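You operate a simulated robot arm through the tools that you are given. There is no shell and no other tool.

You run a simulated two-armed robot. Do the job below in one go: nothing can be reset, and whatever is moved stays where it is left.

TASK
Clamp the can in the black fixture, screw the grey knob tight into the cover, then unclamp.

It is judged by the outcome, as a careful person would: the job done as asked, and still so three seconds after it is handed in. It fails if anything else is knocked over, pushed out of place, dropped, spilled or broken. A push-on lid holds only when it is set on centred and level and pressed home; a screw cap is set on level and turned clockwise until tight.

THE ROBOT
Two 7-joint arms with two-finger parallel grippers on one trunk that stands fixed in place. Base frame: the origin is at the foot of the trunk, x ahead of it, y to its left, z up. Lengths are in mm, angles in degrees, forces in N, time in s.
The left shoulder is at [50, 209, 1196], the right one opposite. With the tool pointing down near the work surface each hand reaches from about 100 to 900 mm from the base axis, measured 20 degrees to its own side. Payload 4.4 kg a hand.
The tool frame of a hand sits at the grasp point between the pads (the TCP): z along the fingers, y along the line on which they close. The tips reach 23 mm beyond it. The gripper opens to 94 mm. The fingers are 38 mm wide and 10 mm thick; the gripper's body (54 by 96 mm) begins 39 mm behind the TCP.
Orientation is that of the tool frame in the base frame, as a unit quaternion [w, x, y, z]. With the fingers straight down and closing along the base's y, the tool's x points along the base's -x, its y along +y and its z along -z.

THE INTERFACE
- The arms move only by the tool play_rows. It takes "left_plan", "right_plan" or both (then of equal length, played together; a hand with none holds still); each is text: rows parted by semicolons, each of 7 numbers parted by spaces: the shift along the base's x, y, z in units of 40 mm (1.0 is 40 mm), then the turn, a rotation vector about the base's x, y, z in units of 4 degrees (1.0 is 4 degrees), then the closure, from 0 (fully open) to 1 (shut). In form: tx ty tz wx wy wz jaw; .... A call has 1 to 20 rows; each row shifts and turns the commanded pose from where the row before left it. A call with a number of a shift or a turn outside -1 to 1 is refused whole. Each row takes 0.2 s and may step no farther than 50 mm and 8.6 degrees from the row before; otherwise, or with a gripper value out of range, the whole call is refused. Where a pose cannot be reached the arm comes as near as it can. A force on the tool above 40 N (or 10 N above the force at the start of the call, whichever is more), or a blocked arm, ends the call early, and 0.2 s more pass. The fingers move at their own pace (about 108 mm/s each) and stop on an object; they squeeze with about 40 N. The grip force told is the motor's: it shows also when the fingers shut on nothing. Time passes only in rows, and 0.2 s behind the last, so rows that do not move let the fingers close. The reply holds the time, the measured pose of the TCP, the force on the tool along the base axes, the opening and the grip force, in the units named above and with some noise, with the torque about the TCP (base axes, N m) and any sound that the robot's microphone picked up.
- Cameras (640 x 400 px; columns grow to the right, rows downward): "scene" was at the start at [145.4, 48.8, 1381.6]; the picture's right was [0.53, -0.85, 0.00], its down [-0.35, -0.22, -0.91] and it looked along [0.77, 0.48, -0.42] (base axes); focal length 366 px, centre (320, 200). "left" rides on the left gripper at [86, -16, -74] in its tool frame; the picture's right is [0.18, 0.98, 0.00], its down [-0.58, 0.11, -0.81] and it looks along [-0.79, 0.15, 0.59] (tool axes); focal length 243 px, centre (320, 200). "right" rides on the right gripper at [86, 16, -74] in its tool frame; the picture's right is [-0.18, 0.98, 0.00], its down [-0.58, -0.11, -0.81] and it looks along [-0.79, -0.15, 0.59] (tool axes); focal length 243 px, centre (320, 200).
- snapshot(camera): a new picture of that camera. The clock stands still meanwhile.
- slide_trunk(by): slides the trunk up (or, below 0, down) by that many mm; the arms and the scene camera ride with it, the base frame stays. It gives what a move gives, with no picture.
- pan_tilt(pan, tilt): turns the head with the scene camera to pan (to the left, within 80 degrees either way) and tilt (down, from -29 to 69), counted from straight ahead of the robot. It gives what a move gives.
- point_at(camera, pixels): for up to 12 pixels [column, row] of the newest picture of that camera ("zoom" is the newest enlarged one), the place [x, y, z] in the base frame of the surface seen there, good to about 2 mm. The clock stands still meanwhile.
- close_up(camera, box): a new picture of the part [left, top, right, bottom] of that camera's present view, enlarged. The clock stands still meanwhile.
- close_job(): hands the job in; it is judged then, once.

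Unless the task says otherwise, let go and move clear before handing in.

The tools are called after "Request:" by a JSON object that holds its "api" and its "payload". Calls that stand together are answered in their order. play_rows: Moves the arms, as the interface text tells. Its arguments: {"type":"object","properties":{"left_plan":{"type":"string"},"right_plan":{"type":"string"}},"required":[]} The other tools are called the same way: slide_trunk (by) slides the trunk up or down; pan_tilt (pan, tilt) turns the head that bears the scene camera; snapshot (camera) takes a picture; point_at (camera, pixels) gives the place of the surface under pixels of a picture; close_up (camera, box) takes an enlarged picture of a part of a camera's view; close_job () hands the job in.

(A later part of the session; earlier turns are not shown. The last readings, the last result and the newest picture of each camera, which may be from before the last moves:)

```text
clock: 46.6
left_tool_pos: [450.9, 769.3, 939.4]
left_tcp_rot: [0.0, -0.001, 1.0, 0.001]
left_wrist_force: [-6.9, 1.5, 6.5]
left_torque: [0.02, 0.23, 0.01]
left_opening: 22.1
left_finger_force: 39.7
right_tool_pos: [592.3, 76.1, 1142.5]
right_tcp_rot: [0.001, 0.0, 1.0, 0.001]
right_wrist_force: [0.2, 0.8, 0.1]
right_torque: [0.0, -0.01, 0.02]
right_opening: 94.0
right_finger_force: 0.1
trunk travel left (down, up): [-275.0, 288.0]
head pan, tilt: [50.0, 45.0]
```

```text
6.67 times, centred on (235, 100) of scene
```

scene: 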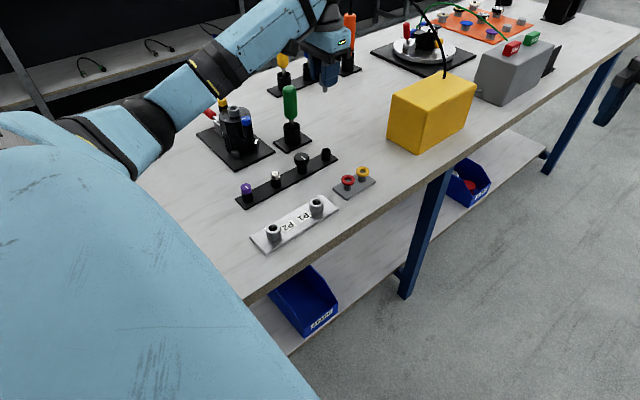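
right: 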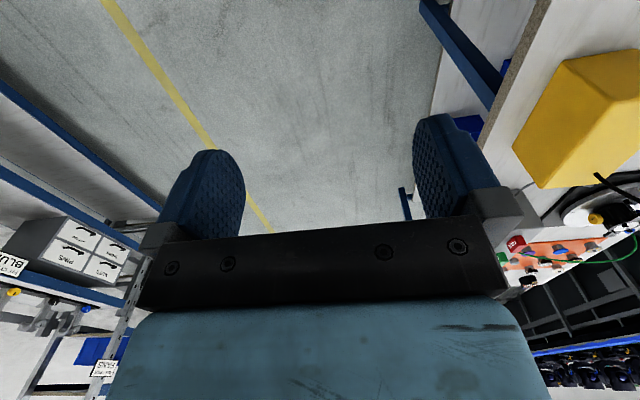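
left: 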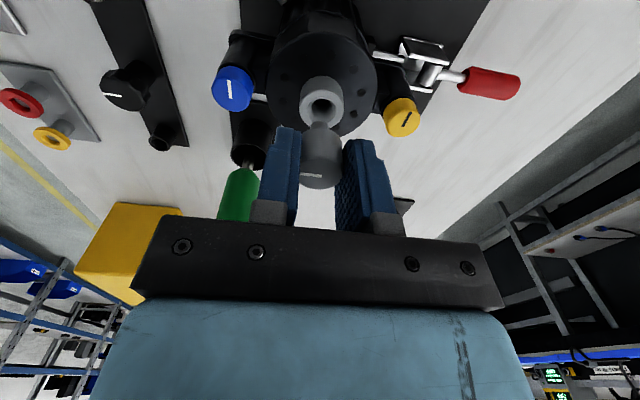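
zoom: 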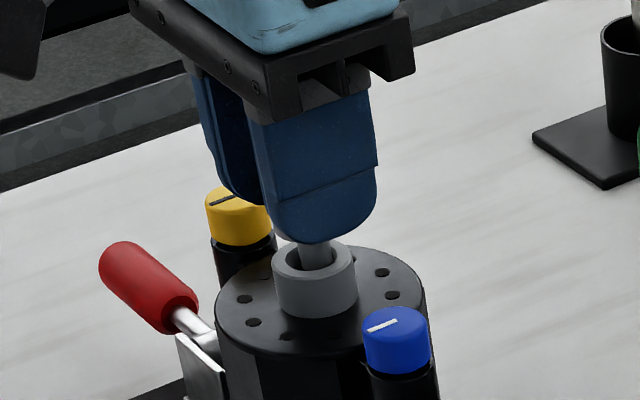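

Contact: force [-6.9,1.5,6.5] N says the stub rides on the +x side of the chamfer. I'll ease −x by ~1.2 mm and check.

Request:
{"api": "play_rows", "payload": {"left_plan": "-0.03 0.005 0 0 0 0 0.95; 0 0 0 0 0 0 0.95"}}

Request:
{"api": "play_rows", "payload": {"left_plan": "0 0 -0.05 0 0 0 0.95; 0 0 0 0 0 0 0.95"}}

```text
clock: 47.2
left_tool_pos: [449.9, 768.7, 937.8]
left_tcp_rot: [0.0, 0.0, 1.0, -0.001]
left_wrist_force: [0.0, 1.1, -0.1]
left_torque: [0.02, 0.0, 0.01]
left_opening: 22.1
left_finger_force: 39.9
right_tool_pos: [592.8, 76.8, 1142.8]
right_tcp_rot: [-0.001, 0.0, 1.0, -0.001]
right_wrist_force: [-0.1, -0.4, 0.5]
right_torque: [-0.02, 0.02, 0.01]
right_opening: 94.0
right_finger_force: 0.2
trunk travel left (down, up): [-275.0, 288.0]
head pan, tilt: [50.0, 45.0]
```

```text
clock: 47.8
left_tool_pos: [449.3, 770.0, 936.1]
left_tcp_rot: [0.0, 0.0, 1.0, 0.0]
left_wrist_force: [0.3, 0.4, 0.6]
left_torque: [-0.03, 0.02, 0.01]
left_opening: 21.9
left_finger_force: 40.3
right_tool_pos: [592.6, 77.1, 1142.7]
right_tcp_rot: [0.0, 0.0, 1.0, 0.0]
right_wrist_force: [-0.6, 0.1, 0.3]
right_torque: [0.0, -0.01, 0.01]
right_opening: 94.0
right_finger_force: 0.0
trunk travel left (down, up): [-275.0, 288.0]
head pan, tilt: [50.0, 45.0]
```

The force vanished and the stub slid in (z≈936). Continuing down gently.

Request:
{"api": "play_rows", "payload": {"left_plan": "0 0 -0.05 0 0 0 0.95; 0 0 0 0 0 0 0.95"}}

Request:
{"api": "play_rows", "payload": {"left_plan": "0 0 -0.05 0 0 0 0.95; 0 0 0 0 0 0 0.95"}}

Request:
{"api": "close_up", "payload": {"camera": "scene", "box": [200, 70, 270, 130]}}

```text
clock: 48.4
left_tool_pos: [449.3, 770.9, 934.8]
left_tcp_rot: [0.0, 0.0, 1.0, 0.0]
left_wrist_force: [-6.1, -1.3, -0.4]
left_torque: [0.0, 0.16, 0.0]
left_opening: 22.1
left_finger_force: 39.9
right_tool_pos: [592.5, 78.4, 1143.1]
right_tcp_rot: [0.0, 0.0, 1.0, -0.001]
right_wrist_force: [-0.1, -0.5, -0.3]
right_torque: [-0.02, 0.01, 0.01]
right_opening: 94.1
right_finger_force: 0.0
trunk travel left (down, up): [-275.0, 288.0]
head pan, tilt: [50.0, 45.0]
```

```text
clock: 49.0
left_tool_pos: [449.5, 770.3, 933.9]
left_tcp_rot: [0.001, 0.0, 1.0, 0.001]
left_wrist_force: [-5.7, -0.3, 3.5]
left_torque: [-0.06, 0.19, 0.0]
left_opening: 22.4
left_finger_force: 40.2
right_tool_pos: [592.5, 76.8, 1142.8]
right_tcp_rot: [0.0, 0.0, 1.0, 0.0]
right_wrist_force: [0.2, 0.2, -0.1]
right_torque: [0.0, 0.01, -0.01]
right_opening: 94.0
right_finger_force: 0.0
trunk travel left (down, up): [-275.0, 288.0]
head pan, tilt: [50.0, 45.0]
```

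```text
6.67 times, centred on (235, 100) of scene
```

zoom: 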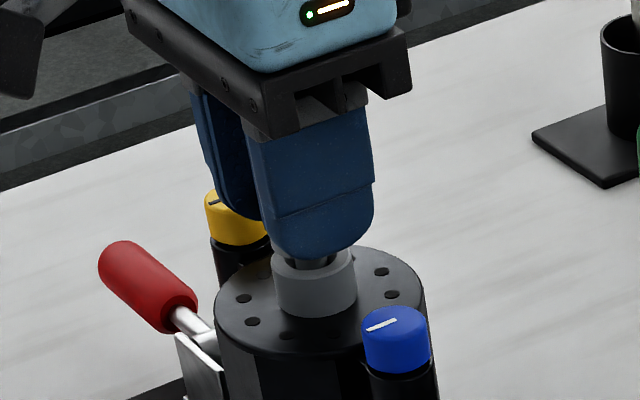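

Another −6 N in x; trimming −0.9 mm and continuing down. The cap's rim is now ~5 mm above the bush.

Request:
{"api": "play_rows", "payload": {"left_plan": "-0.022 0 0 0 0 0 0.95; 0 0 -0.04 0 0 0 0.95; 0 0 0 0 0 0 0.95"}}

Request:
{"api": "play_rows", "payload": {"left_plan": "0 0 -0.04 0 0 0 0.95; 0 0 0 0 0 0 0.95"}}

```text
clock: 49.8
left_tool_pos: [447.5, 769.7, 932.9]
left_tcp_rot: [0.001, -0.001, 1.0, 0.001]
left_wrist_force: [-1.3, 3.0, 11.1]
left_torque: [0.33, 0.04, 0.01]
left_opening: 21.8
left_finger_force: 40.0
right_tool_pos: [592.3, 76.2, 1141.7]
right_tcp_rot: [0.0, 0.001, 1.0, 0.001]
right_wrist_force: [-0.3, 0.2, -0.4]
right_torque: [0.0, -0.01, 0.04]
right_opening: 94.2
right_finger_force: 0.1
trunk travel left (down, up): [-275.0, 288.0]
head pan, tilt: [50.0, 45.0]
```

```text
clock: 50.4
left_tool_pos: [448.2, 768.7, 933.4]
left_tcp_rot: [0.002, 0.0, 1.0, 0.001]
left_wrist_force: [1.7, 3.9, 20.3]
left_torque: [-0.23, -0.04, 0.0]
left_opening: 20.3
left_finger_force: 40.0
right_tool_pos: [593.1, 76.2, 1142.7]
right_tcp_rot: [0.001, 0.0, 1.0, 0.001]
right_wrist_force: [-0.1, -0.6, -0.7]
right_torque: [0.03, -0.01, 0.0]
right_opening: 93.9
right_finger_force: 0.0
trunk travel left (down, up): [-275.0, 288.0]
head pan, tilt: [50.0, 45.0]
```

20 N at z≈933 and the opening shrank to 20.3, so something shifted in the grip. I'll look closely before doing more.

Request:
{"api": "close_up", "payload": {"camera": "left", "box": [270, 80, 370, 200]}}

Request:
{"api": "close_up", "payload": {"camera": "scene", "box": [210, 80, 260, 120]}}

```text
3.33 times, centred on (320, 140) of left
```

zoom: 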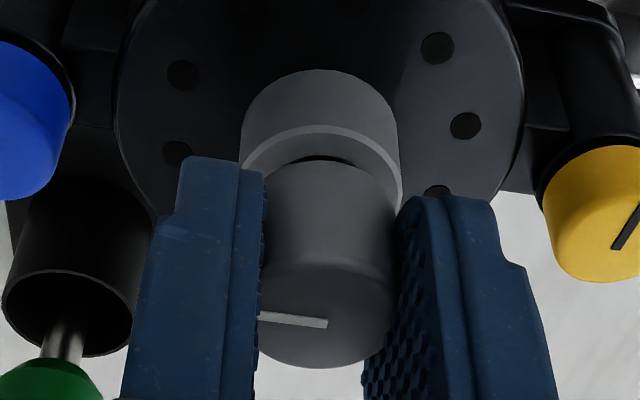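

```text
10.00 times, centred on (235, 100) of scene
```

zoom: 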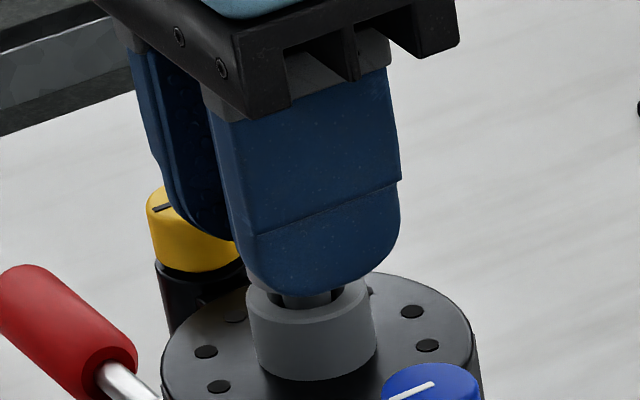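

The cap is still fully between the pads. I'll take another reading at rest.

Request:
{"api": "play_rows", "payload": {"left_plan": "0 0 0 0 0 0 0.95; 0 0 0 0 0 0 0.95"}}

Request:
{"api": "close_up", "payload": {"camera": "left", "box": [280, 110, 380, 200]}}

Request:
{"api": "point_at", "payload": {"camera": "zoom", "pixels": [[280, 130], [280, 180], [225, 180], [340, 180], [280, 290], [280, 330], [225, 300], [330, 290], [330, 100], [160, 130], [400, 160], [280, 240]]}}

```text
clock: 51.0
left_tool_pos: [448.1, 769.5, 933.4]
left_tcp_rot: [0.001, -0.001, 1.0, 0.002]
left_wrist_force: [4.4, 11.1, 23.8]
left_torque: [0.39, -0.16, 0.01]
left_opening: 20.3
left_finger_force: 39.9
right_tool_pos: [592.0, 76.0, 1144.2]
right_tcp_rot: [0.0, 0.001, 1.0, 0.001]
right_wrist_force: [-0.1, -0.2, -0.1]
right_torque: [0.0, 0.01, 0.03]
right_opening: 94.0
right_finger_force: 0.0
trunk travel left (down, up): [-275.0, 288.0]
head pan, tilt: [50.0, 45.0]
```

```text
4.44 times, centred on (330, 155) of left
```

zoom: 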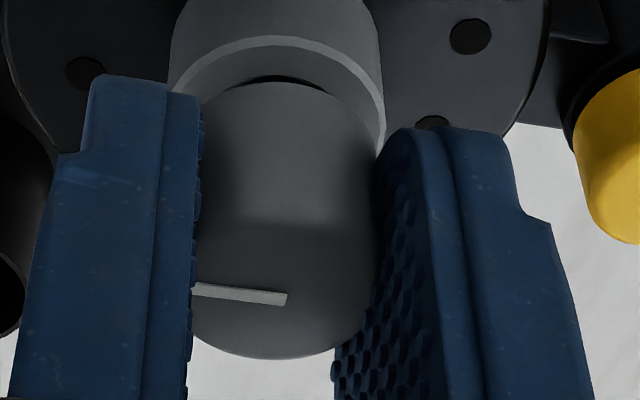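

```text
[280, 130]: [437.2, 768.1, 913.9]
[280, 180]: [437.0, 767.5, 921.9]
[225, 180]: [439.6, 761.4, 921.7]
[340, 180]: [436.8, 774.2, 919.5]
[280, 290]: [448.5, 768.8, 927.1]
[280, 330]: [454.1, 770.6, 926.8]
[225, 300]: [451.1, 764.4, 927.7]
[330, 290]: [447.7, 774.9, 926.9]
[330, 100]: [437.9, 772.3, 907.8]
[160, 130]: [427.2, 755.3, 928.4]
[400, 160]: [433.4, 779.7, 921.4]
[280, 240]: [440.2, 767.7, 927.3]
```

The knob sits level with its cap 5 mm above the bush, resisting 24 N — consistent with the thread start. I'll ease the load slightly and turn counter-clockwise (free direction) to gain wrist range before screwing clockwise.

Request:
{"api": "play_rows", "payload": {"left_plan": "0.008 0.015 0.04 0 0 0 0.95; 0 0 0 0 0 0 0.95"}}

Request:
{"api": "play_rows", "payload": {"left_plan": "0 0 0 0 0 1 0.95; 0 0 0 0 0 1 0.95; 0 0 0 0 0 1 0.95; 0 0 0 0 0 1 0.95; 0 0 0 0 0 1 0.95; 0 0 0 0 0 0 0.95"}}

```text
clock: 51.6
left_tool_pos: [448.6, 769.0, 932.9]
left_tcp_rot: [0.001, 0.001, 1.0, 0.001]
left_wrist_force: [0.4, 10.5, 21.5]
left_torque: [0.36, -0.06, -0.01]
left_opening: 20.7
left_finger_force: 40.2
right_tool_pos: [591.4, 75.1, 1144.0]
right_tcp_rot: [0.001, 0.0, 1.0, 0.001]
right_wrist_force: [0.4, -0.4, -0.4]
right_torque: [0.01, 0.0, -0.01]
right_opening: 93.8
right_finger_force: 0.0
trunk travel left (down, up): [-275.0, 288.0]
head pan, tilt: [50.0, 45.0]
```

```text
clock: 53.0
left_tool_pos: [447.6, 769.2, 933.5]
left_tcp_rot: [0.001, -0.173, 0.985, 0.0]
left_wrist_force: [-1.2, -5.8, 15.7]
left_torque: [-0.2, 0.01, -0.53]
left_opening: 23.2
left_finger_force: 40.2
right_tool_pos: [593.1, 75.9, 1142.4]
right_tcp_rot: [0.001, 0.0, 1.0, 0.001]
right_wrist_force: [0.8, -0.9, -0.5]
right_torque: [0.01, 0.02, 0.0]
right_opening: 93.8
right_finger_force: 0.0
trunk travel left (down, up): [-275.0, 288.0]
head pan, tilt: [50.0, 45.0]
```

While turning CCW, torque −0.53 N·m appeared. I'll check whether the knob's mark turned with the hand.

Request:
{"api": "close_up", "payload": {"camera": "left", "box": [280, 110, 380, 200]}}

Request:
{"api": "close_up", "payload": {"camera": "scene", "box": [210, 80, 260, 120]}}

```text
4.44 times, centred on (330, 155) of left
```

zoom: 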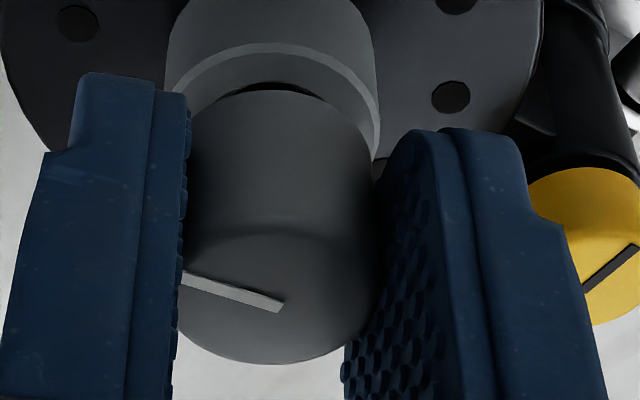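

```text
10.00 times, centred on (235, 100) of scene
```

zoom: 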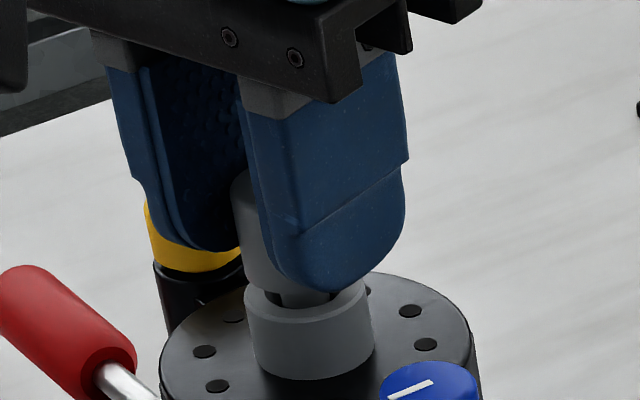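

The mark stayed nearly fixed while the hand turned, so the knob slipped in the pads — it's loaded against the bush. I'll lift a little to relieve the vertical load.

Request:
{"api": "play_rows", "payload": {"left_plan": "0 0 0.05 0 0 0 0.95; 0 0 0 0 0 0 0.95"}}

Request:
{"api": "play_rows", "payload": {"left_plan": "0 0 0.03 0 0 0 0.95; 0 0 0 0 0 0 0.95"}}

```text
clock: 53.6
left_tool_pos: [446.3, 769.0, 933.3]
left_tcp_rot: [-0.001, -0.174, 0.985, 0.0]
left_wrist_force: [-5.2, -10.2, 8.0]
left_torque: [-0.28, 0.18, -0.41]
left_opening: 22.7
left_finger_force: 39.9
right_tool_pos: [591.7, 75.1, 1142.6]
right_tcp_rot: [0.001, -0.001, 1.0, 0.001]
right_wrist_force: [-0.1, 0.6, 0.4]
right_torque: [0.01, 0.01, 0.04]
right_opening: 94.3
right_finger_force: 0.0
trunk travel left (down, up): [-275.0, 288.0]
head pan, tilt: [50.0, 45.0]
```

```text
clock: 54.2
left_tool_pos: [446.8, 769.6, 934.0]
left_tcp_rot: [-0.001, -0.173, 0.985, -0.001]
left_wrist_force: [-9.2, -16.4, -0.7]
left_torque: [-0.46, 0.26, -0.4]
left_opening: 23.1
left_finger_force: 39.9
right_tool_pos: [591.9, 76.1, 1142.0]
right_tcp_rot: [-0.001, 0.0, 1.0, 0.002]
right_wrist_force: [0.2, 1.2, 0.6]
right_torque: [-0.01, 0.0, -0.01]
right_opening: 93.8
right_finger_force: 0.0
trunk travel left (down, up): [-275.0, 288.0]
head pan, tilt: [50.0, 45.0]
```

Vertical load is gone but there's a lateral load of [-9,-16] N; I'll relieve it by easing that way.

Request:
{"api": "play_rows", "payload": {"left_plan": "-0.02 -0.035 0 0 0 0 0.95; 0 0 0 0 0 0 0.95"}}

Request:
{"api": "play_rows", "payload": {"left_plan": "0 0 0 0 0 0 0.95; 0 0 0 0 0 0 0.95"}}

```text
clock: 54.8
left_tool_pos: [448.4, 769.6, 934.4]
left_tcp_rot: [0.0, -0.174, 0.985, 0.001]
left_wrist_force: [-3.2, -10.6, -3.0]
left_torque: [-0.34, 0.15, -0.36]
left_opening: 23.1
left_finger_force: 40.0
right_tool_pos: [593.8, 76.4, 1141.4]
right_tcp_rot: [0.0, 0.0, 1.0, 0.0]
right_wrist_force: [-0.1, 0.1, -0.5]
right_torque: [-0.02, 0.01, 0.02]
right_opening: 93.9
right_finger_force: 0.1
trunk travel left (down, up): [-275.0, 288.0]
head pan, tilt: [50.0, 45.0]
```

```text
clock: 55.4
left_tool_pos: [447.1, 768.8, 934.1]
left_tcp_rot: [0.0, -0.173, 0.985, 0.001]
left_wrist_force: [-3.3, -9.2, -2.3]
left_torque: [-0.27, 0.16, -0.29]
left_opening: 22.9
left_finger_force: 39.6
right_tool_pos: [592.2, 77.4, 1142.7]
right_tcp_rot: [0.0, 0.0, 1.0, 0.0]
right_wrist_force: [-0.4, 0.6, 0.5]
right_torque: [-0.02, 0.01, 0.01]
right_opening: 94.2
right_finger_force: 0.1
trunk travel left (down, up): [-275.0, 288.0]
head pan, tilt: [50.0, 45.0]
```

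The stub resists twisting even unloaded, suggesting thread engagement. I'll relieve y a bit more and try turning clockwise.

Request:
{"api": "play_rows", "payload": {"left_plan": "-0.01 -0.025 0 0 0 0 0.95; 0 0 0 0 0 -1 0.95; 0 0 0 0 0 -1 0.95; 0 0 0 0 0 -1 0.95; 0 0 0 0 0 0 0.95"}}

Request:
{"api": "close_up", "payload": {"camera": "left", "box": [280, 110, 380, 200]}}

```text
clock: 56.6
left_tool_pos: [447.5, 769.4, 935.1]
left_tcp_rot: [0.0, -0.07, 0.998, -0.001]
left_wrist_force: [-0.4, 3.5, -0.5]
left_torque: [0.15, 0.02, -0.05]
left_opening: 23.0
left_finger_force: 40.2
right_tool_pos: [593.2, 77.4, 1141.6]
right_tcp_rot: [-0.001, 0.0, 1.0, 0.0]
right_wrist_force: [0.1, 0.4, 0.6]
right_torque: [-0.01, -0.03, 0.02]
right_opening: 93.9
right_finger_force: 0.1
trunk travel left (down, up): [-275.0, 288.0]
head pan, tilt: [50.0, 45.0]
```

```text
4.44 times, centred on (330, 155) of left
```

zoom: 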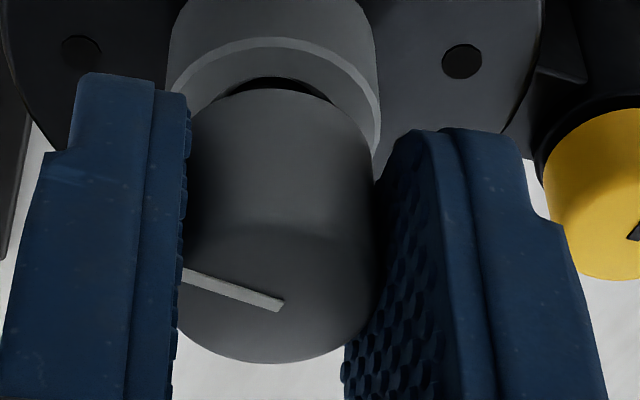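

Clockwise turning carries the knob along (mark fixed relative to hand, torque near 0). I'll turn further clockwise with a light downward bias.

Request:
{"api": "play_rows", "payload": {"left_plan": "0 0 -0.01 0 0 -1 0.95; 0 0 -0.01 0 0 -1 0.95; 0 0 -0.01 0 0 -1 0.95; 0 0 -0.005 0 0 -1 0.95; 0 0 -0.005 0 0 -1 0.95; 0 0 -0.005 0 0 -1 0.95; 0 0 -0.005 0 0 -1 0.95; 0 0 -0.005 0 0 -1 0.95; 0 0 -0.005 0 0 -1 0.95; 0 0 -0.005 0 0 -1 0.95; 0 0 0 0 0 0 0.95"}}

Request:
{"api": "close_up", "payload": {"camera": "left", "box": [280, 110, 380, 200]}}

Request:
{"api": "close_up", "payload": {"camera": "scene", "box": [210, 80, 260, 120]}}

```text
clock: 58.5
left_tool_pos: [448.5, 769.9, 933.8]
left_tcp_rot: [0.001, 0.218, 0.976, 0.003]
left_wrist_force: [-3.4, 12.4, 4.1]
left_torque: [0.26, 0.14, 0.03]
left_opening: 22.9
left_finger_force: 40.0
right_tool_pos: [594.1, 76.8, 1142.4]
right_tcp_rot: [0.0, -0.001, 1.0, 0.0]
right_wrist_force: [0.0, 0.1, -0.5]
right_torque: [-0.01, 0.02, -0.02]
right_opening: 94.0
right_finger_force: 0.1
trunk travel left (down, up): [-275.0, 288.0]
head pan, tilt: [50.0, 45.0]
stopped in row 9 (left hand): the force on the tool passed its limit at 41 N (the readings are from after the stop); the commanded pose is now the measured one
```

```text
4.44 times, centred on (330, 155) of left
```

zoom: 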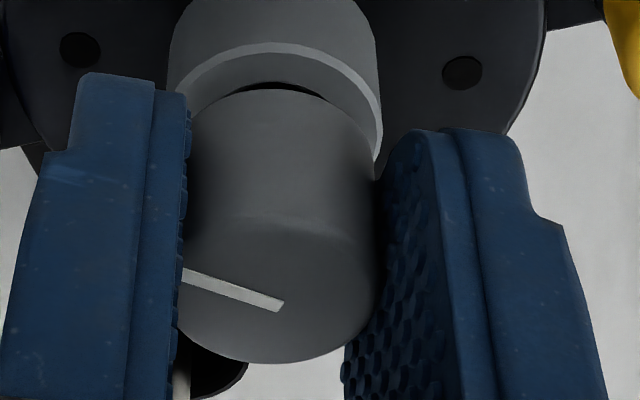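

```text
10.00 times, centred on (235, 100) of scene
```

zoom: 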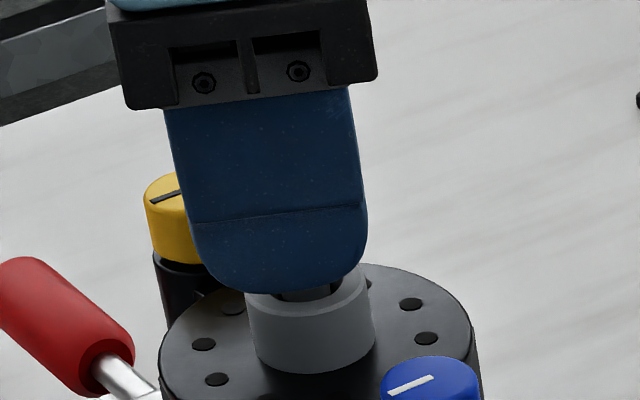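

The move stopped at 41 N, residual is lateral ([-3,12,4] N), with the knob turning along. I'll relieve the lateral load and then turn in smaller batches.

Request:
{"api": "play_rows", "payload": {"left_plan": "-0.01 0.035 0 0 0 0 0.95; 0 0 0 0 0 0 0.95"}}

Request:
{"api": "play_rows", "payload": {"left_plan": "0 0 0 0 0 -1 0.95; 0 0 0 0 0 -1 0.95; 0 0 0 0 0 -1 0.95; 0 0 0 0 0 0 0.95"}}

```text
clock: 59.1
left_tool_pos: [446.8, 771.1, 932.9]
left_tcp_rot: [0.001, 0.22, 0.975, 0.002]
left_wrist_force: [2.7, 6.5, 3.3]
left_torque: [0.16, -0.02, 0.0]
left_opening: 23.0
left_finger_force: 40.2
right_tool_pos: [593.8, 76.6, 1141.7]
right_tcp_rot: [-0.001, 0.0, 1.0, 0.0]
right_wrist_force: [0.1, 0.2, 0.9]
right_torque: [0.0, 0.01, 0.0]
right_opening: 93.8
right_finger_force: 0.1
trunk travel left (down, up): [-275.0, 288.0]
head pan, tilt: [50.0, 45.0]
```

```text
clock: 60.1
left_tool_pos: [447.7, 770.9, 932.7]
left_tcp_rot: [0.002, 0.32, 0.947, 0.002]
left_wrist_force: [13.9, 18.0, 8.0]
left_torque: [0.48, -0.37, 0.04]
left_opening: 23.2
left_finger_force: 40.3
right_tool_pos: [593.8, 77.7, 1140.9]
right_tcp_rot: [0.001, 0.001, 1.0, 0.0]
right_wrist_force: [-1.0, 0.6, 0.1]
right_torque: [0.0, -0.01, 0.01]
right_opening: 94.0
right_finger_force: 0.1
trunk travel left (down, up): [-275.0, 288.0]
head pan, tilt: [50.0, 45.0]
```

Turning increases a lateral load whose direction matches the knob axis being a few mm off the TCP toward the finger side away from the camera. I'll unload, open the fingers (knob stays standing in the bush), and re-centre.

Request:
{"api": "play_rows", "payload": {"left_plan": "0.03 0.04 0 0 0 0 0.95; 0 0 0 0 0 0 0.95"}}

Request:
{"api": "play_rows", "payload": {"left_plan": "0 0 0 0 0 0 0.5; 0 0 0 0 0 0 0.5; 0 0 0 0 0 0 0.5"}}

Request:
{"api": "close_up", "payload": {"camera": "left", "box": [260, 90, 380, 200]}}

Request:
{"api": "close_up", "payload": {"camera": "scene", "box": [210, 80, 260, 120]}}

```text
clock: 60.8
left_tool_pos: [447.5, 771.2, 933.0]
left_tcp_rot: [0.0, 0.321, 0.947, 0.001]
left_wrist_force: [-3.8, 5.4, 4.5]
left_torque: [0.12, 0.15, 0.02]
left_opening: 22.9
left_finger_force: 39.7
right_tool_pos: [591.7, 76.8, 1142.3]
right_tcp_rot: [0.0, 0.0, 1.0, 0.0]
right_wrist_force: [0.4, 0.3, 0.3]
right_torque: [0.02, -0.03, 0.0]
right_opening: 94.2
right_finger_force: 0.0
trunk travel left (down, up): [-275.0, 288.0]
head pan, tilt: [50.0, 45.0]
```

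```text
clock: 61.5
left_tool_pos: [448.5, 770.9, 932.8]
left_tcp_rot: [0.001, 0.32, 0.947, 0.002]
left_wrist_force: [-0.6, -0.2, 0.2]
left_torque: [0.01, -0.01, 0.01]
left_opening: 47.2
left_finger_force: 0.1
right_tool_pos: [592.9, 76.4, 1141.6]
right_tcp_rot: [0.0, 0.0, 1.0, -0.001]
right_wrist_force: [-0.8, -1.2, 0.4]
right_torque: [0.0, -0.02, 0.03]
right_opening: 93.9
right_finger_force: 0.0
trunk travel left (down, up): [-275.0, 288.0]
head pan, tilt: [50.0, 45.0]
```

```text
3.64 times, centred on (320, 145) of left
```

zoom: 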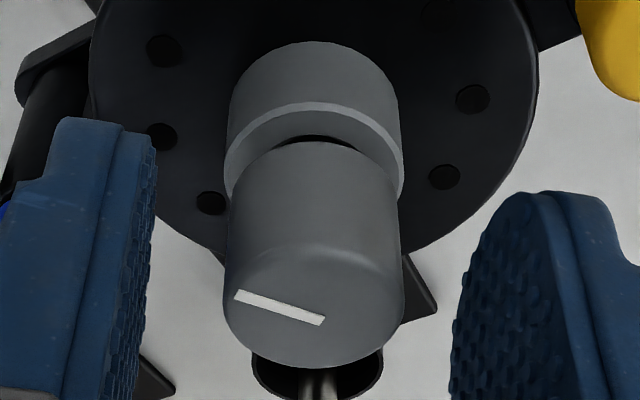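

```text
10.00 times, centred on (235, 100) of scene
```

zoom: 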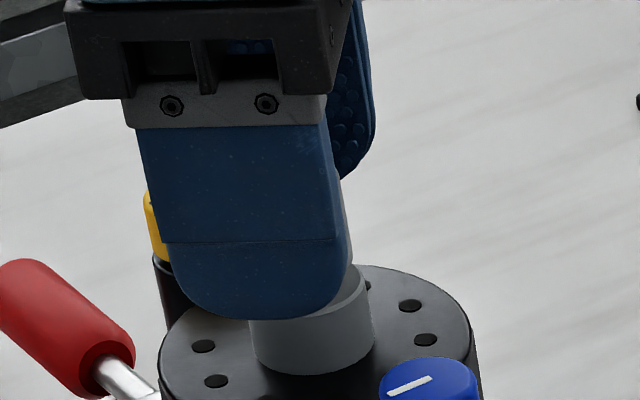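

The knob stands by itself in the bush. I'll measure its top, rim and the bush to see whether it's level and centred.

Request:
{"api": "point_at", "payload": {"camera": "zoom", "pixels": [[313, 265], [313, 300], [313, 345], [250, 300], [380, 300], [315, 210], [240, 210], [390, 210], [315, 160], [315, 90], [245, 100], [390, 100]]}}

Request:
{"api": "play_rows", "payload": {"left_plan": "0 0 0 0 0 0 0.5; 0 0 0 0 0 0 0.5"}}

Request:
{"api": "play_rows", "payload": {"left_plan": "0 0 0 0 0 0 0.5; 0 0 0 0 0 0 0.5"}}

```text
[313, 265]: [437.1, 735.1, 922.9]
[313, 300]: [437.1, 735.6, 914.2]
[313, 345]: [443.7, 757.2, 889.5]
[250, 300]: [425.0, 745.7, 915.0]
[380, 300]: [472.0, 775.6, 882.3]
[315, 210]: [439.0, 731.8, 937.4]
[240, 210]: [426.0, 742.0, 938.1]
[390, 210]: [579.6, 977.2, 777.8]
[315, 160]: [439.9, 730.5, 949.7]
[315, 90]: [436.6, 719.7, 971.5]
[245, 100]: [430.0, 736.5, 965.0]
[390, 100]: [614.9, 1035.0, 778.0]
```

```text
clock: 62.1
left_tool_pos: [448.6, 772.1, 933.9]
left_tcp_rot: [0.002, 0.319, 0.948, 0.002]
left_wrist_force: [-0.5, 0.2, 0.1]
left_torque: [0.02, -0.01, 0.0]
left_opening: 47.0
left_finger_force: 0.1
right_tool_pos: [593.7, 76.0, 1141.7]
right_tcp_rot: [-0.001, 0.0, 1.0, 0.0]
right_wrist_force: [-0.2, 0.4, -0.3]
right_torque: [0.01, -0.01, 0.0]
right_opening: 93.7
right_finger_force: 0.1
trunk travel left (down, up): [-275.0, 288.0]
head pan, tilt: [50.0, 45.0]
```

```text
clock: 62.8
left_tool_pos: [448.5, 770.7, 932.9]
left_tcp_rot: [0.002, 0.32, 0.947, 0.001]
left_wrist_force: [-0.5, -0.4, 0.2]
left_torque: [-0.01, 0.0, -0.02]
left_opening: 47.0
left_finger_force: 0.0
right_tool_pos: [594.0, 77.8, 1141.7]
right_tcp_rot: [-0.001, -0.001, 1.0, 0.0]
right_wrist_force: [0.1, 0.3, 0.4]
right_torque: [0.0, 0.03, -0.01]
right_opening: 93.9
right_finger_force: 0.1
trunk travel left (down, up): [-275.0, 288.0]
head pan, tilt: [50.0, 45.0]
```

Those points were read off the scene zoom; I'll retake the left close-up and measure again.

Request:
{"api": "close_up", "payload": {"camera": "left", "box": [260, 90, 380, 200]}}

Request:
{"api": "point_at", "payload": {"camera": "zoom", "pixels": [[313, 265], [313, 300], [313, 345], [250, 300], [380, 300], [315, 210], [240, 210], [390, 210], [315, 160], [315, 90], [240, 160], [390, 160]]}}

```text
3.64 times, centred on (320, 145) of left
```

zoom: 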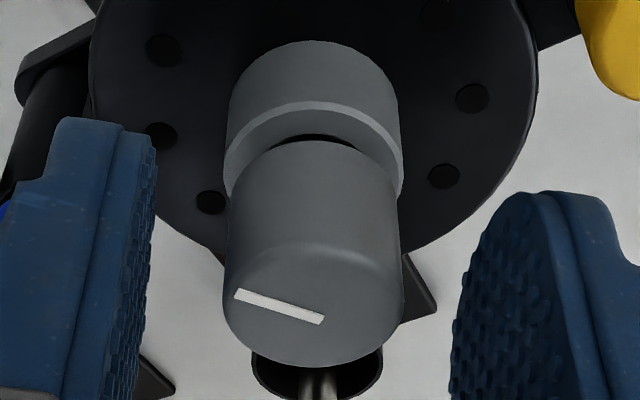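

```text
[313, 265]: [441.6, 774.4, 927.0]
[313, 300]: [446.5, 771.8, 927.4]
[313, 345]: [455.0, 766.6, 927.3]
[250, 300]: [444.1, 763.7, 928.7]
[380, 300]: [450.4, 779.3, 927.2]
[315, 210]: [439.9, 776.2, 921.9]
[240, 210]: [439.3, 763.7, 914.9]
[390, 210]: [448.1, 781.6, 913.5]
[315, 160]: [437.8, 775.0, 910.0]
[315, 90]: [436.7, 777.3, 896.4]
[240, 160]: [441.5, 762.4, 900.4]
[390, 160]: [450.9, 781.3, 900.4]
```

The knob is level and centred on the bush (top centre ≈[449.2,769.9], z 927), and now well centred between the pads. With fingers open I'll rotate the hand counter-clockwise to gain a long clockwise stroke.

Request:
{"api": "play_rows", "payload": {"left_plan": "0 -0.025 0 0 0 1 0.5; 0 0 0 0 0 1 0.5; 0 0 0 0 0 1 0.5; 0 0 0 0 0 1 0.5; 0 0 0 0 0 1 0.5; 0 0 0 0 0 1 0.5; 0 0 0 0 0 1 0.5; 0 0 0 0 0 1 0.5; 0 0 0 0 0 1 0.5; 0 0 0 0 0 1 0.5; 0 0 0 0 0 1 0.5; 0 0 0 0 0 1 0.5; 0 0 0 0 0 1 0.5; 0 0 0 0 0 1 0.5; 0 0 0 0 0 1 0.5; 0 0 0 0 0 1 0.5; 0 0 0 0 0 1 0.5; 0 0 0 0 0 1 0.5; 0 0 0 0 0 1 0.5; 0 0 0 0 0 1 0.5"}}

Request:
{"api": "play_rows", "payload": {"left_plan": "0 0 0 0 0 1 0.5; 0 0 0 0 0 1 0.5; 0 0 0 0 0 1 0.5; 0 0 0 0 0 1 0.5; 0 0 0 0 0 1 0.5; 0 0 0 0 0 1 0.5; 0 0 0 0 0 1 0.5; 0 0 0 0 0 1 0.5; 0 0 0 0 0 1 0.5; 0 0 0 0 0 1 0.5; 0 0 0 0 0 1 0.5; 0 0 0 0 0 1 0.5; 0 0 0 0 0 1 0.5; 0 0 0 0 0 1 0.5; 0 0 0 0 0 1 0.5; 0 0 0 0 0 1 0.5; 0 0 0 0 0 1 0.5; 0 0 0 0 0 0 0.5"}}

Request:
{"api": "close_up", "payload": {"camera": "left", "box": [260, 90, 380, 200]}}

```text
clock: 67.0
left_tool_pos: [448.2, 772.0, 933.0]
left_tcp_rot: [-0.001, -0.363, 0.932, 0.002]
left_wrist_force: [-0.1, 1.3, -0.1]
left_torque: [-0.01, 0.01, 0.01]
left_opening: 47.0
left_finger_force: 0.2
right_tool_pos: [593.3, 76.2, 1141.9]
right_tcp_rot: [0.0, 0.0, 1.0, 0.001]
right_wrist_force: [-0.3, 0.0, -0.5]
right_torque: [-0.01, 0.03, 0.01]
right_opening: 94.1
right_finger_force: 0.1
trunk travel left (down, up): [-275.0, 288.0]
head pan, tilt: [50.0, 45.0]
```

```text
clock: 70.8
left_tool_pos: [448.1, 772.4, 933.3]
left_tcp_rot: [0.001, 0.823, -0.568, -0.001]
left_wrist_force: [0.0, -0.4, -0.6]
left_torque: [0.0, -0.01, 0.03]
left_opening: 47.1
left_finger_force: 0.0
right_tool_pos: [593.9, 77.8, 1142.2]
right_tcp_rot: [0.0, -0.001, 1.0, 0.0]
right_wrist_force: [0.2, -0.2, -0.5]
right_torque: [-0.01, 0.01, -0.03]
right_opening: 94.1
right_finger_force: 0.0
trunk travel left (down, up): [-275.0, 288.0]
head pan, tilt: [50.0, 45.0]
```

```text
3.64 times, centred on (320, 145) of left
```

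zoom: 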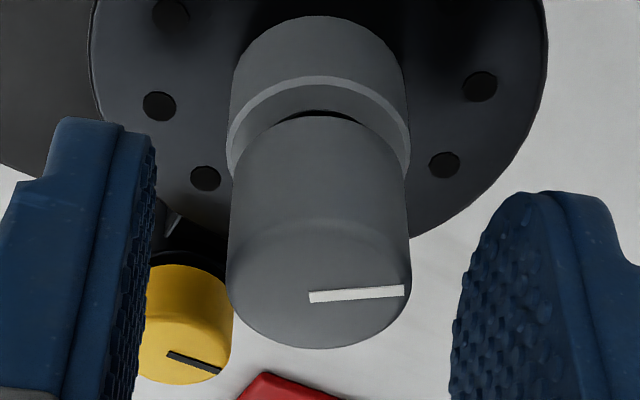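

Yaw is now ≈+111°. The knob centre is ≈(+1.1,−2.4) mm from the hand centre by both picture and readings; I'll shift and regrip.

Request:
{"api": "play_rows", "payload": {"left_plan": "0.0275 -0.06 0 0 0 0 0.5; 0 0 0 0 0 0 0.5"}}

Request:
{"api": "play_rows", "payload": {"left_plan": "0 0 0 0 0 0 0.7; 0 0 0 0 0 0 0.9; 0 0 0 0 0 0 0.95; 0 0 0 0 0 0 0.95"}}

Request:
{"api": "close_up", "payload": {"camera": "left", "box": [260, 90, 380, 200]}}

```text
clock: 71.3
left_tool_pos: [449.3, 767.5, 932.9]
left_tcp_rot: [0.002, 0.823, -0.568, -0.001]
left_wrist_force: [-0.2, 0.4, -0.4]
left_torque: [0.01, 0.0, 0.0]
left_opening: 46.7
left_finger_force: 0.1
right_tool_pos: [593.2, 76.8, 1141.0]
right_tcp_rot: [0.001, 0.0, 1.0, 0.0]
right_wrist_force: [-0.6, 0.2, -0.2]
right_torque: [0.03, 0.0, 0.03]
right_opening: 94.2
right_finger_force: 0.1
trunk travel left (down, up): [-275.0, 288.0]
head pan, tilt: [50.0, 45.0]
```

```text
clock: 72.3
left_tool_pos: [450.7, 769.0, 934.6]
left_tcp_rot: [0.001, 0.822, -0.569, 0.0]
left_wrist_force: [7.1, 3.4, 1.8]
left_torque: [0.04, -0.19, 0.0]
left_opening: 23.0
left_finger_force: 39.8
right_tool_pos: [594.4, 77.7, 1141.2]
right_tcp_rot: [0.0, 0.0, 1.0, 0.0]
right_wrist_force: [-0.1, -0.8, 0.0]
right_torque: [0.0, 0.02, 0.03]
right_opening: 94.0
right_finger_force: 0.1
trunk travel left (down, up): [-275.0, 288.0]
head pan, tilt: [50.0, 45.0]
```

```text
3.64 times, centred on (320, 145) of left
```

zoom: 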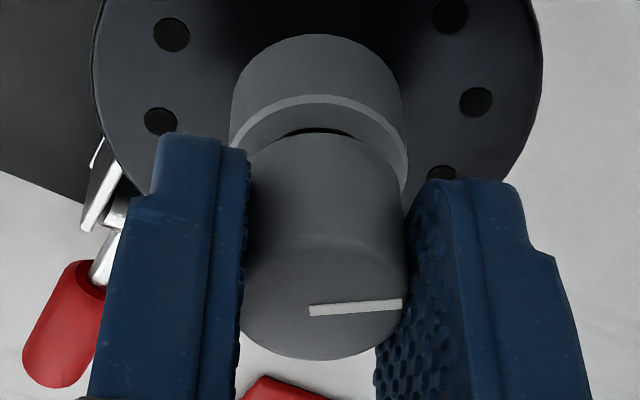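

Gripped and centred. I'll trim x and turn clockwise in batches with a light downward bias.

Request:
{"api": "play_rows", "payload": {"left_plan": "0.02 0.008 0 0 0 0 0.95; 0 0 -0.02 0 0 -1 0.95; 0 0 -0.01 0 0 -1 0.95; 0 0 -0.005 0 0 -1 0.95; 0 0 -0.005 0 0 -1 0.95; 0 0 -0.005 0 0 -1 0.95; 0 0 0 0 0 0 0.95"}}

Request:
{"api": "close_up", "payload": {"camera": "left", "box": [260, 90, 380, 200]}}

```text
clock: 74.0
left_tool_pos: [450.1, 769.7, 933.1]
left_tcp_rot: [-0.001, 0.711, -0.703, -0.001]
left_wrist_force: [2.4, -0.6, 10.4]
left_torque: [-0.03, -0.05, 0.0]
left_opening: 23.0
left_finger_force: 39.7
right_tool_pos: [592.1, 75.1, 1144.6]
right_tcp_rot: [0.0, 0.001, 1.0, 0.001]
right_wrist_force: [-0.4, 0.1, 1.0]
right_torque: [-0.01, 0.02, -0.04]
right_opening: 94.0
right_finger_force: 0.1
trunk travel left (down, up): [-275.0, 288.0]
head pan, tilt: [50.0, 45.0]
```

```text
3.64 times, centred on (320, 145) of left
```

zoom: 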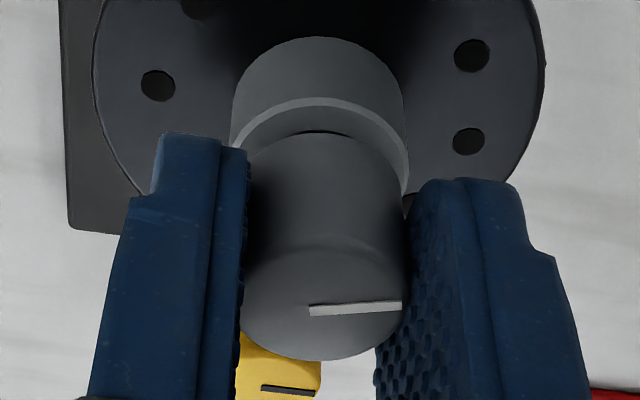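

Good: the knob turned 20° with the hand, lateral load ≈2 N, 10 N downward. Continuing clockwise.

Request:
{"api": "play_rows", "payload": {"left_plan": "0 0 -0.003 0 0 -1 0.95; 0 0 -0.003 0 0 -1 0.95; 0 0 -0.003 0 0 -1 0.95; 0 0 -0.003 0 0 -1 0.95; 0 0 -0.003 0 0 -1 0.95; 0 0 -0.003 0 0 -1 0.95; 0 0 -0.003 0 0 -1 0.95; 0 0 -0.003 0 0 -1 0.95; 0 0 -0.003 0 0 -1 0.95; 0 0 -0.003 0 0 -1 0.95; 0 0 0 0 0 0 0.95"}}

```text
clock: 76.3
left_tool_pos: [449.7, 768.8, 930.8]
left_tcp_rot: [0.001, -0.428, 0.904, 0.002]
left_wrist_force: [-2.2, 6.8, 13.6]
left_torque: [0.24, 0.05, 0.0]
left_opening: 22.7
left_finger_force: 39.9
right_tool_pos: [591.4, 76.9, 1141.8]
right_tcp_rot: [0.001, 0.0, 1.0, 0.001]
right_wrist_force: [0.2, -0.2, 0.1]
right_torque: [0.03, 0.0, -0.03]
right_opening: 94.0
right_finger_force: 0.1
trunk travel left (down, up): [-275.0, 288.0]
head pan, tilt: [50.0, 45.0]
```

z dropped to ≈931, so it's descending as it turns. Trim y and continue.

Request:
{"api": "play_rows", "payload": {"left_plan": "0 0.02 -0.003 0 0 -1 0.95; 0 0 -0.003 0 0 -1 0.95; 0 0 -0.003 0 0 -1 0.95; 0 0 -0.003 0 0 -1 0.95; 0 0 -0.003 0 0 -1 0.95; 0 0 -0.003 0 0 -1 0.95; 0 0 -0.003 0 0 -1 0.95; 0 0 -0.003 0 0 -1 0.95; 0 0 -0.003 0 0 -1 0.95; 0 0 -0.003 0 0 -1 0.95; 0 0 0 0 0 0 0.95"}}

Request:
{"api": "close_up", "payload": {"camera": "left", "box": [260, 90, 380, 200]}}

```text
clock: 78.8
left_tool_pos: [449.7, 769.8, 932.1]
left_tcp_rot: [0.001, -0.093, 0.996, 0.002]
left_wrist_force: [-1.3, -2.2, 11.5]
left_torque: [-0.09, 0.03, 0.02]
left_opening: 22.9
left_finger_force: 39.8
right_tool_pos: [591.3, 76.4, 1142.8]
right_tcp_rot: [0.0, 0.0, 1.0, 0.001]
right_wrist_force: [-0.4, -0.1, 0.1]
right_torque: [-0.04, 0.01, 0.01]
right_opening: 93.9
right_finger_force: 0.1
trunk travel left (down, up): [-275.0, 288.0]
head pan, tilt: [50.0, 45.0]
```

```text
3.64 times, centred on (320, 145) of left
```

zoom: 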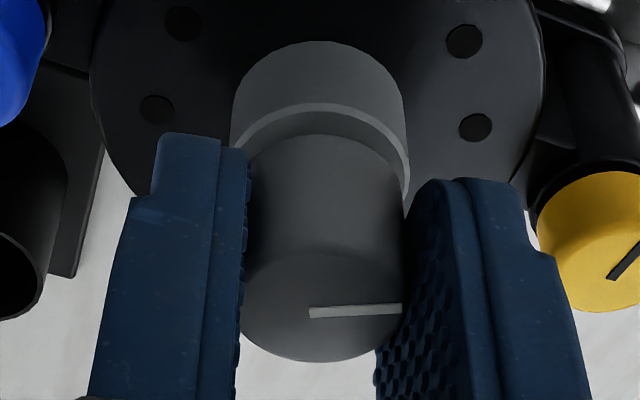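

Turning smoothly with low loads. Continuing clockwise.

Request:
{"api": "play_rows", "payload": {"left_plan": "0 0 -0.004 0 0 -1 0.95; 0 0 -0.004 0 0 -1 0.95; 0 0 -0.004 0 0 -1 0.95; 0 0 -0.004 0 0 -1 0.95; 0 0 -0.004 0 0 -1 0.95; 0 0 -0.004 0 0 -1 0.95; 0 0 -0.004 0 0 -1 0.95; 0 0 -0.004 0 0 -1 0.95; 0 0 -0.004 0 0 -1 0.95; 0 0 -0.004 0 0 -1 0.95; 0 0 0 0 0 0 0.95"}}

Request:
{"api": "play_rows", "payload": {"left_plan": "0 0 -0.004 0 0 -1 0.95; 0 0 -0.004 0 0 -1 0.95; 0 0 -0.004 0 0 -1 0.95; 0 0 -0.004 0 0 -1 0.95; 0 0 -0.004 0 0 -1 0.95; 0 0 -0.004 0 0 -1 0.95; 0 0 0 0 0 0 0.95"}}

Request:
{"api": "close_up", "payload": {"camera": "left", "box": [260, 90, 380, 200]}}

Request:
{"api": "close_up", "payload": {"camera": "scene", "box": [210, 80, 260, 120]}}

```text
clock: 81.2
left_tool_pos: [448.3, 770.0, 931.0]
left_tcp_rot: [0.002, 0.253, 0.968, 0.002]
left_wrist_force: [1.5, 15.3, 25.4]
left_torque: [0.38, -0.05, 0.01]
left_opening: 23.1
left_finger_force: 40.1
right_tool_pos: [592.1, 76.0, 1143.7]
right_tcp_rot: [0.001, 0.0, 1.0, 0.002]
right_wrist_force: [-0.4, 0.6, -0.9]
right_torque: [0.03, -0.01, 0.01]
right_opening: 94.1
right_finger_force: 0.1
trunk travel left (down, up): [-275.0, 288.0]
head pan, tilt: [50.0, 45.0]
```

```text
clock: 82.6
left_tool_pos: [450.2, 770.8, 931.4]
left_tcp_rot: [0.001, 0.442, 0.897, 0.005]
left_wrist_force: [-7.7, 2.8, 9.9]
left_torque: [0.0, 0.27, 0.0]
left_opening: 22.9
left_finger_force: 40.2
right_tool_pos: [592.2, 76.5, 1143.1]
right_tcp_rot: [0.001, 0.0, 1.0, 0.0]
right_wrist_force: [-0.4, -0.2, -0.2]
right_torque: [0.0, 0.04, -0.03]
right_opening: 94.0
right_finger_force: 0.2
trunk travel left (down, up): [-275.0, 288.0]
head pan, tilt: [50.0, 45.0]
stopped in row 7 (left hand): the force on the tool passed its limit at 41 N (the readings are from after the stop); the commanded pose is now the measured one
```

```text
3.64 times, centred on (320, 145) of left
```

zoom: 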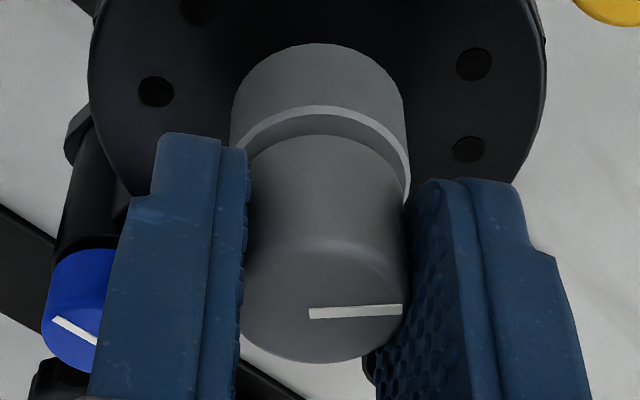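

```text
10.00 times, centred on (235, 100) of scene
```

zoom: 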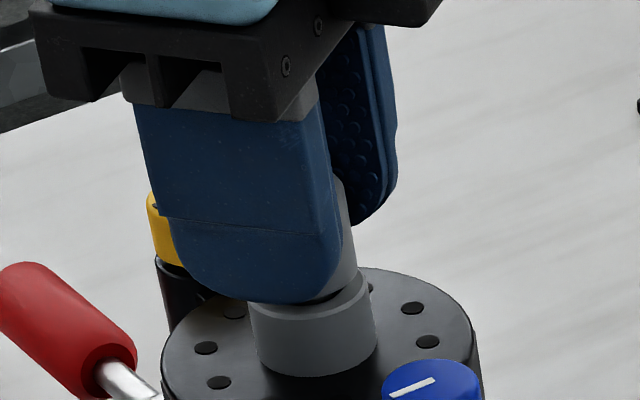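

The stop was from combined load; the knob is lower now (small gap left in the scene zoom at (330,300)). I'll measure the knob's top height.

Request:
{"api": "close_up", "payload": {"camera": "left", "box": [260, 90, 380, 200]}}

Request:
{"api": "point_at", "payload": {"camera": "zoom", "pixels": [[320, 270], [320, 300], [320, 345], [280, 300], [360, 290], [325, 200], [325, 160], [325, 145], [240, 150], [405, 165], [320, 112]]}}

```text
3.64 times, centred on (320, 145) of left
```

zoom: 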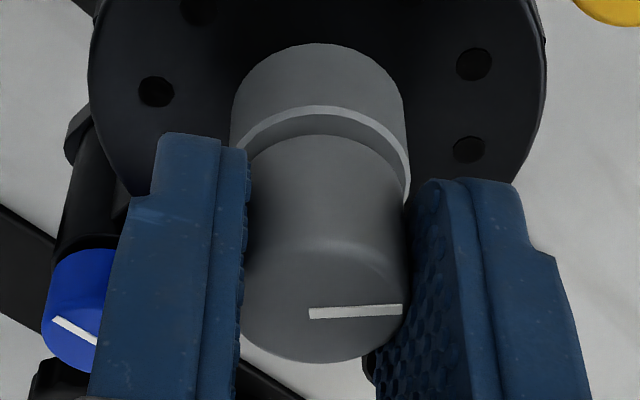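

```text
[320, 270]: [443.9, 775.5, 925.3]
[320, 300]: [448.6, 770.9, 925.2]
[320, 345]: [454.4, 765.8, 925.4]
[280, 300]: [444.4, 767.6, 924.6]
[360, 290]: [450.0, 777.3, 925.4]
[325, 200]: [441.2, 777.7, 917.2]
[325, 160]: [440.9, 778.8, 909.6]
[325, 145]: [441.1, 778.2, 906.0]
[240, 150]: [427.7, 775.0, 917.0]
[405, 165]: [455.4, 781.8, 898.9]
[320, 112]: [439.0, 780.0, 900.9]
```

The knob's top fell from 927.3 to 925.2 over ~165°, so it's threading in (~4–5 mm per turn), with ~3 mm to go. Relieving the side load and continuing with a smaller downward rate.

Request:
{"api": "play_rows", "payload": {"left_plan": "-0.02 0.005 0 0 0 -0.5 0.95; 0 0 -0.0015 0 0 -1 0.95; 0 0 -0.0015 0 0 -1 0.95; 0 0 -0.0015 0 0 -1 0.95; 0 0 -0.0015 0 0 -1 0.95; 0 0 0 0 0 0 0.95"}}

```text
clock: 84.0
left_tool_pos: [448.9, 770.8, 930.0]
left_tcp_rot: [0.002, 0.578, 0.816, 0.004]
left_wrist_force: [8.5, 3.2, 14.8]
left_torque: [0.05, -0.17, 0.01]
left_opening: 22.9
left_finger_force: 39.8
right_tool_pos: [592.4, 75.8, 1143.3]
right_tcp_rot: [0.0, 0.0, 1.0, 0.001]
right_wrist_force: [-0.5, -0.9, -0.1]
right_torque: [-0.03, 0.01, 0.0]
right_opening: 94.1
right_finger_force: 0.0
trunk travel left (down, up): [-275.0, 288.0]
head pan, tilt: [50.0, 45.0]
```

Continuing clockwise with a small +x trim.

Request:
{"api": "play_rows", "payload": {"left_plan": "0.015 0.005 0 0 0 -1 0.95; 0.003 0 0 0 0 -1 0.95; 0.003 0 0 0 0 -1 0.95; 0.003 0 -0.0015 0 0 -1 0.95; 0.003 0 -0.0015 0 0 -1 0.95; 0 0 0 0 0 0 0.95"}}

Request:
{"api": "play_rows", "payload": {"left_plan": "0.003 0 0 0 0 -1 0.95; 0.003 0 0 0 0 -1 0.95; 0.003 0 -0.0015 0 0 -1 0.95; 0.003 0 -0.0015 0 0 -1 0.95; 0 0 0 0 0 0 0.95"}}

```text
clock: 85.4
left_tool_pos: [448.5, 770.8, 929.2]
left_tcp_rot: [0.002, 0.711, 0.704, 0.005]
left_wrist_force: [3.5, 8.1, 25.1]
left_torque: [0.2, -0.03, 0.01]
left_opening: 23.0
left_finger_force: 40.1
right_tool_pos: [590.6, 75.3, 1144.0]
right_tcp_rot: [0.001, 0.0, 1.0, 0.001]
right_wrist_force: [-0.2, 0.2, -0.1]
right_torque: [-0.02, -0.04, 0.03]
right_opening: 94.1
right_finger_force: 0.1
trunk travel left (down, up): [-275.0, 288.0]
head pan, tilt: [50.0, 45.0]
```

```text
clock: 86.6
left_tool_pos: [449.8, 770.2, 929.5]
left_tcp_rot: [0.002, 0.802, 0.598, 0.003]
left_wrist_force: [3.2, 12.0, 23.9]
left_torque: [0.32, -0.05, -0.03]
left_opening: 22.7
left_finger_force: 39.8
right_tool_pos: [592.8, 75.1, 1142.9]
right_tcp_rot: [0.001, 0.0, 1.0, 0.001]
right_wrist_force: [0.0, 0.4, 0.2]
right_torque: [0.0, 0.02, 0.0]
right_opening: 94.0
right_finger_force: 0.0
trunk travel left (down, up): [-275.0, 288.0]
head pan, tilt: [50.0, 45.0]
```

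Yaw ≈ −107° and still in reach; easing the 24 N down-load and y load, then a bit further.

Request:
{"api": "play_rows", "payload": {"left_plan": "0.005 0.03 0.02 0 0 -0.5 0.95; 0 0 0 0 0 -1 0.95; 0 0 0 0 0 -1 0.95; 0 0 0 0 0 -1 0.95; 0 0 0 0 0 -1 0.95; 0 0 0 0 0 0 0.95"}}

Request:
{"api": "close_up", "payload": {"camera": "left", "box": [260, 90, 380, 200]}}

Request:
{"api": "point_at", "payload": {"camera": "zoom", "pixels": [[320, 270], [320, 300], [320, 345], [280, 300], [360, 290], [325, 200], [325, 160], [325, 145], [405, 165], [320, 112]]}}

```text
clock: 88.0
left_tool_pos: [451.0, 770.6, 929.5]
left_tcp_rot: [0.003, 0.886, 0.464, 0.001]
left_wrist_force: [-1.6, 0.6, 12.9]
left_torque: [0.0, 0.12, 0.02]
left_opening: 22.7
left_finger_force: 39.6
right_tool_pos: [592.9, 75.3, 1142.3]
right_tcp_rot: [0.001, 0.0, 1.0, 0.001]
right_wrist_force: [-0.1, 0.0, 0.0]
right_torque: [-0.01, 0.03, 0.0]
right_opening: 94.0
right_finger_force: 0.1
trunk travel left (down, up): [-275.0, 288.0]
head pan, tilt: [50.0, 45.0]
```

```text
3.64 times, centred on (320, 145) of left
```

zoom: 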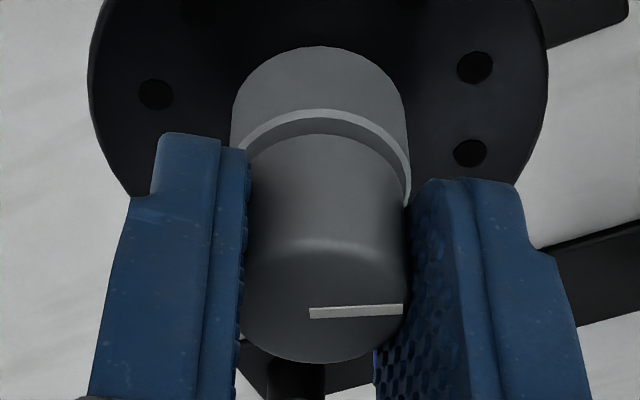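

```text
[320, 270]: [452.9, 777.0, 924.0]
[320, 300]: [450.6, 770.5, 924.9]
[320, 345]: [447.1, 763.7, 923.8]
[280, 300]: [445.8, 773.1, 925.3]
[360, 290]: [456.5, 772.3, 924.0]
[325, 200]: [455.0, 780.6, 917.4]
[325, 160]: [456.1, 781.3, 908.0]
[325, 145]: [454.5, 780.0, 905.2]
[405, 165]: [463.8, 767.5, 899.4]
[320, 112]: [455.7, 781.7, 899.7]
```

The knob top is at ≈924.3 now; about 2 mm (≈half a turn) remains. I'll release, swing the hand back counter-clockwise with open fingers, and regrip for the final stroke.

Request:
{"api": "play_rows", "payload": {"left_plan": "0 0 0.015 0 0 0 0.95; 0 0 0 0 0 0 0.6; 0 0 0 0 0 0 0.5; 0 0 0 0 0 0 0.5"}}

Request:
{"api": "close_up", "payload": {"camera": "left", "box": [260, 90, 380, 200]}}

```text
clock: 89.0
left_tool_pos: [451.8, 773.1, 928.3]
left_tcp_rot: [0.002, 0.885, 0.466, 0.002]
left_wrist_force: [-0.7, 0.1, -0.8]
left_torque: [0.01, -0.01, 0.0]
left_opening: 46.9
left_finger_force: 0.1
right_tool_pos: [592.9, 76.7, 1142.5]
right_tcp_rot: [0.0, 0.0, 1.0, 0.0]
right_wrist_force: [-0.6, 0.2, 0.8]
right_torque: [0.03, 0.0, 0.01]
right_opening: 94.1
right_finger_force: 0.1
trunk travel left (down, up): [-275.0, 288.0]
head pan, tilt: [50.0, 45.0]
```

```text
3.64 times, centred on (320, 145) of left
```

zoom: 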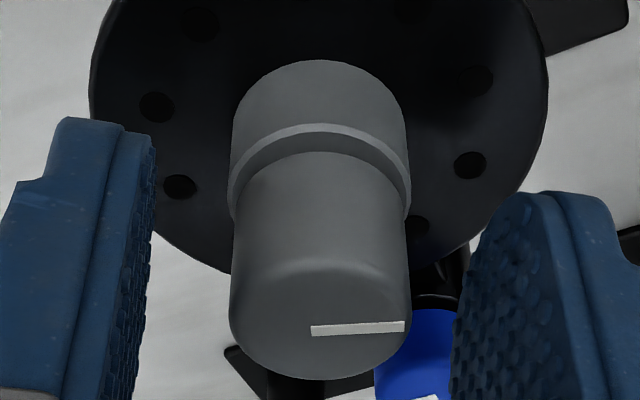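

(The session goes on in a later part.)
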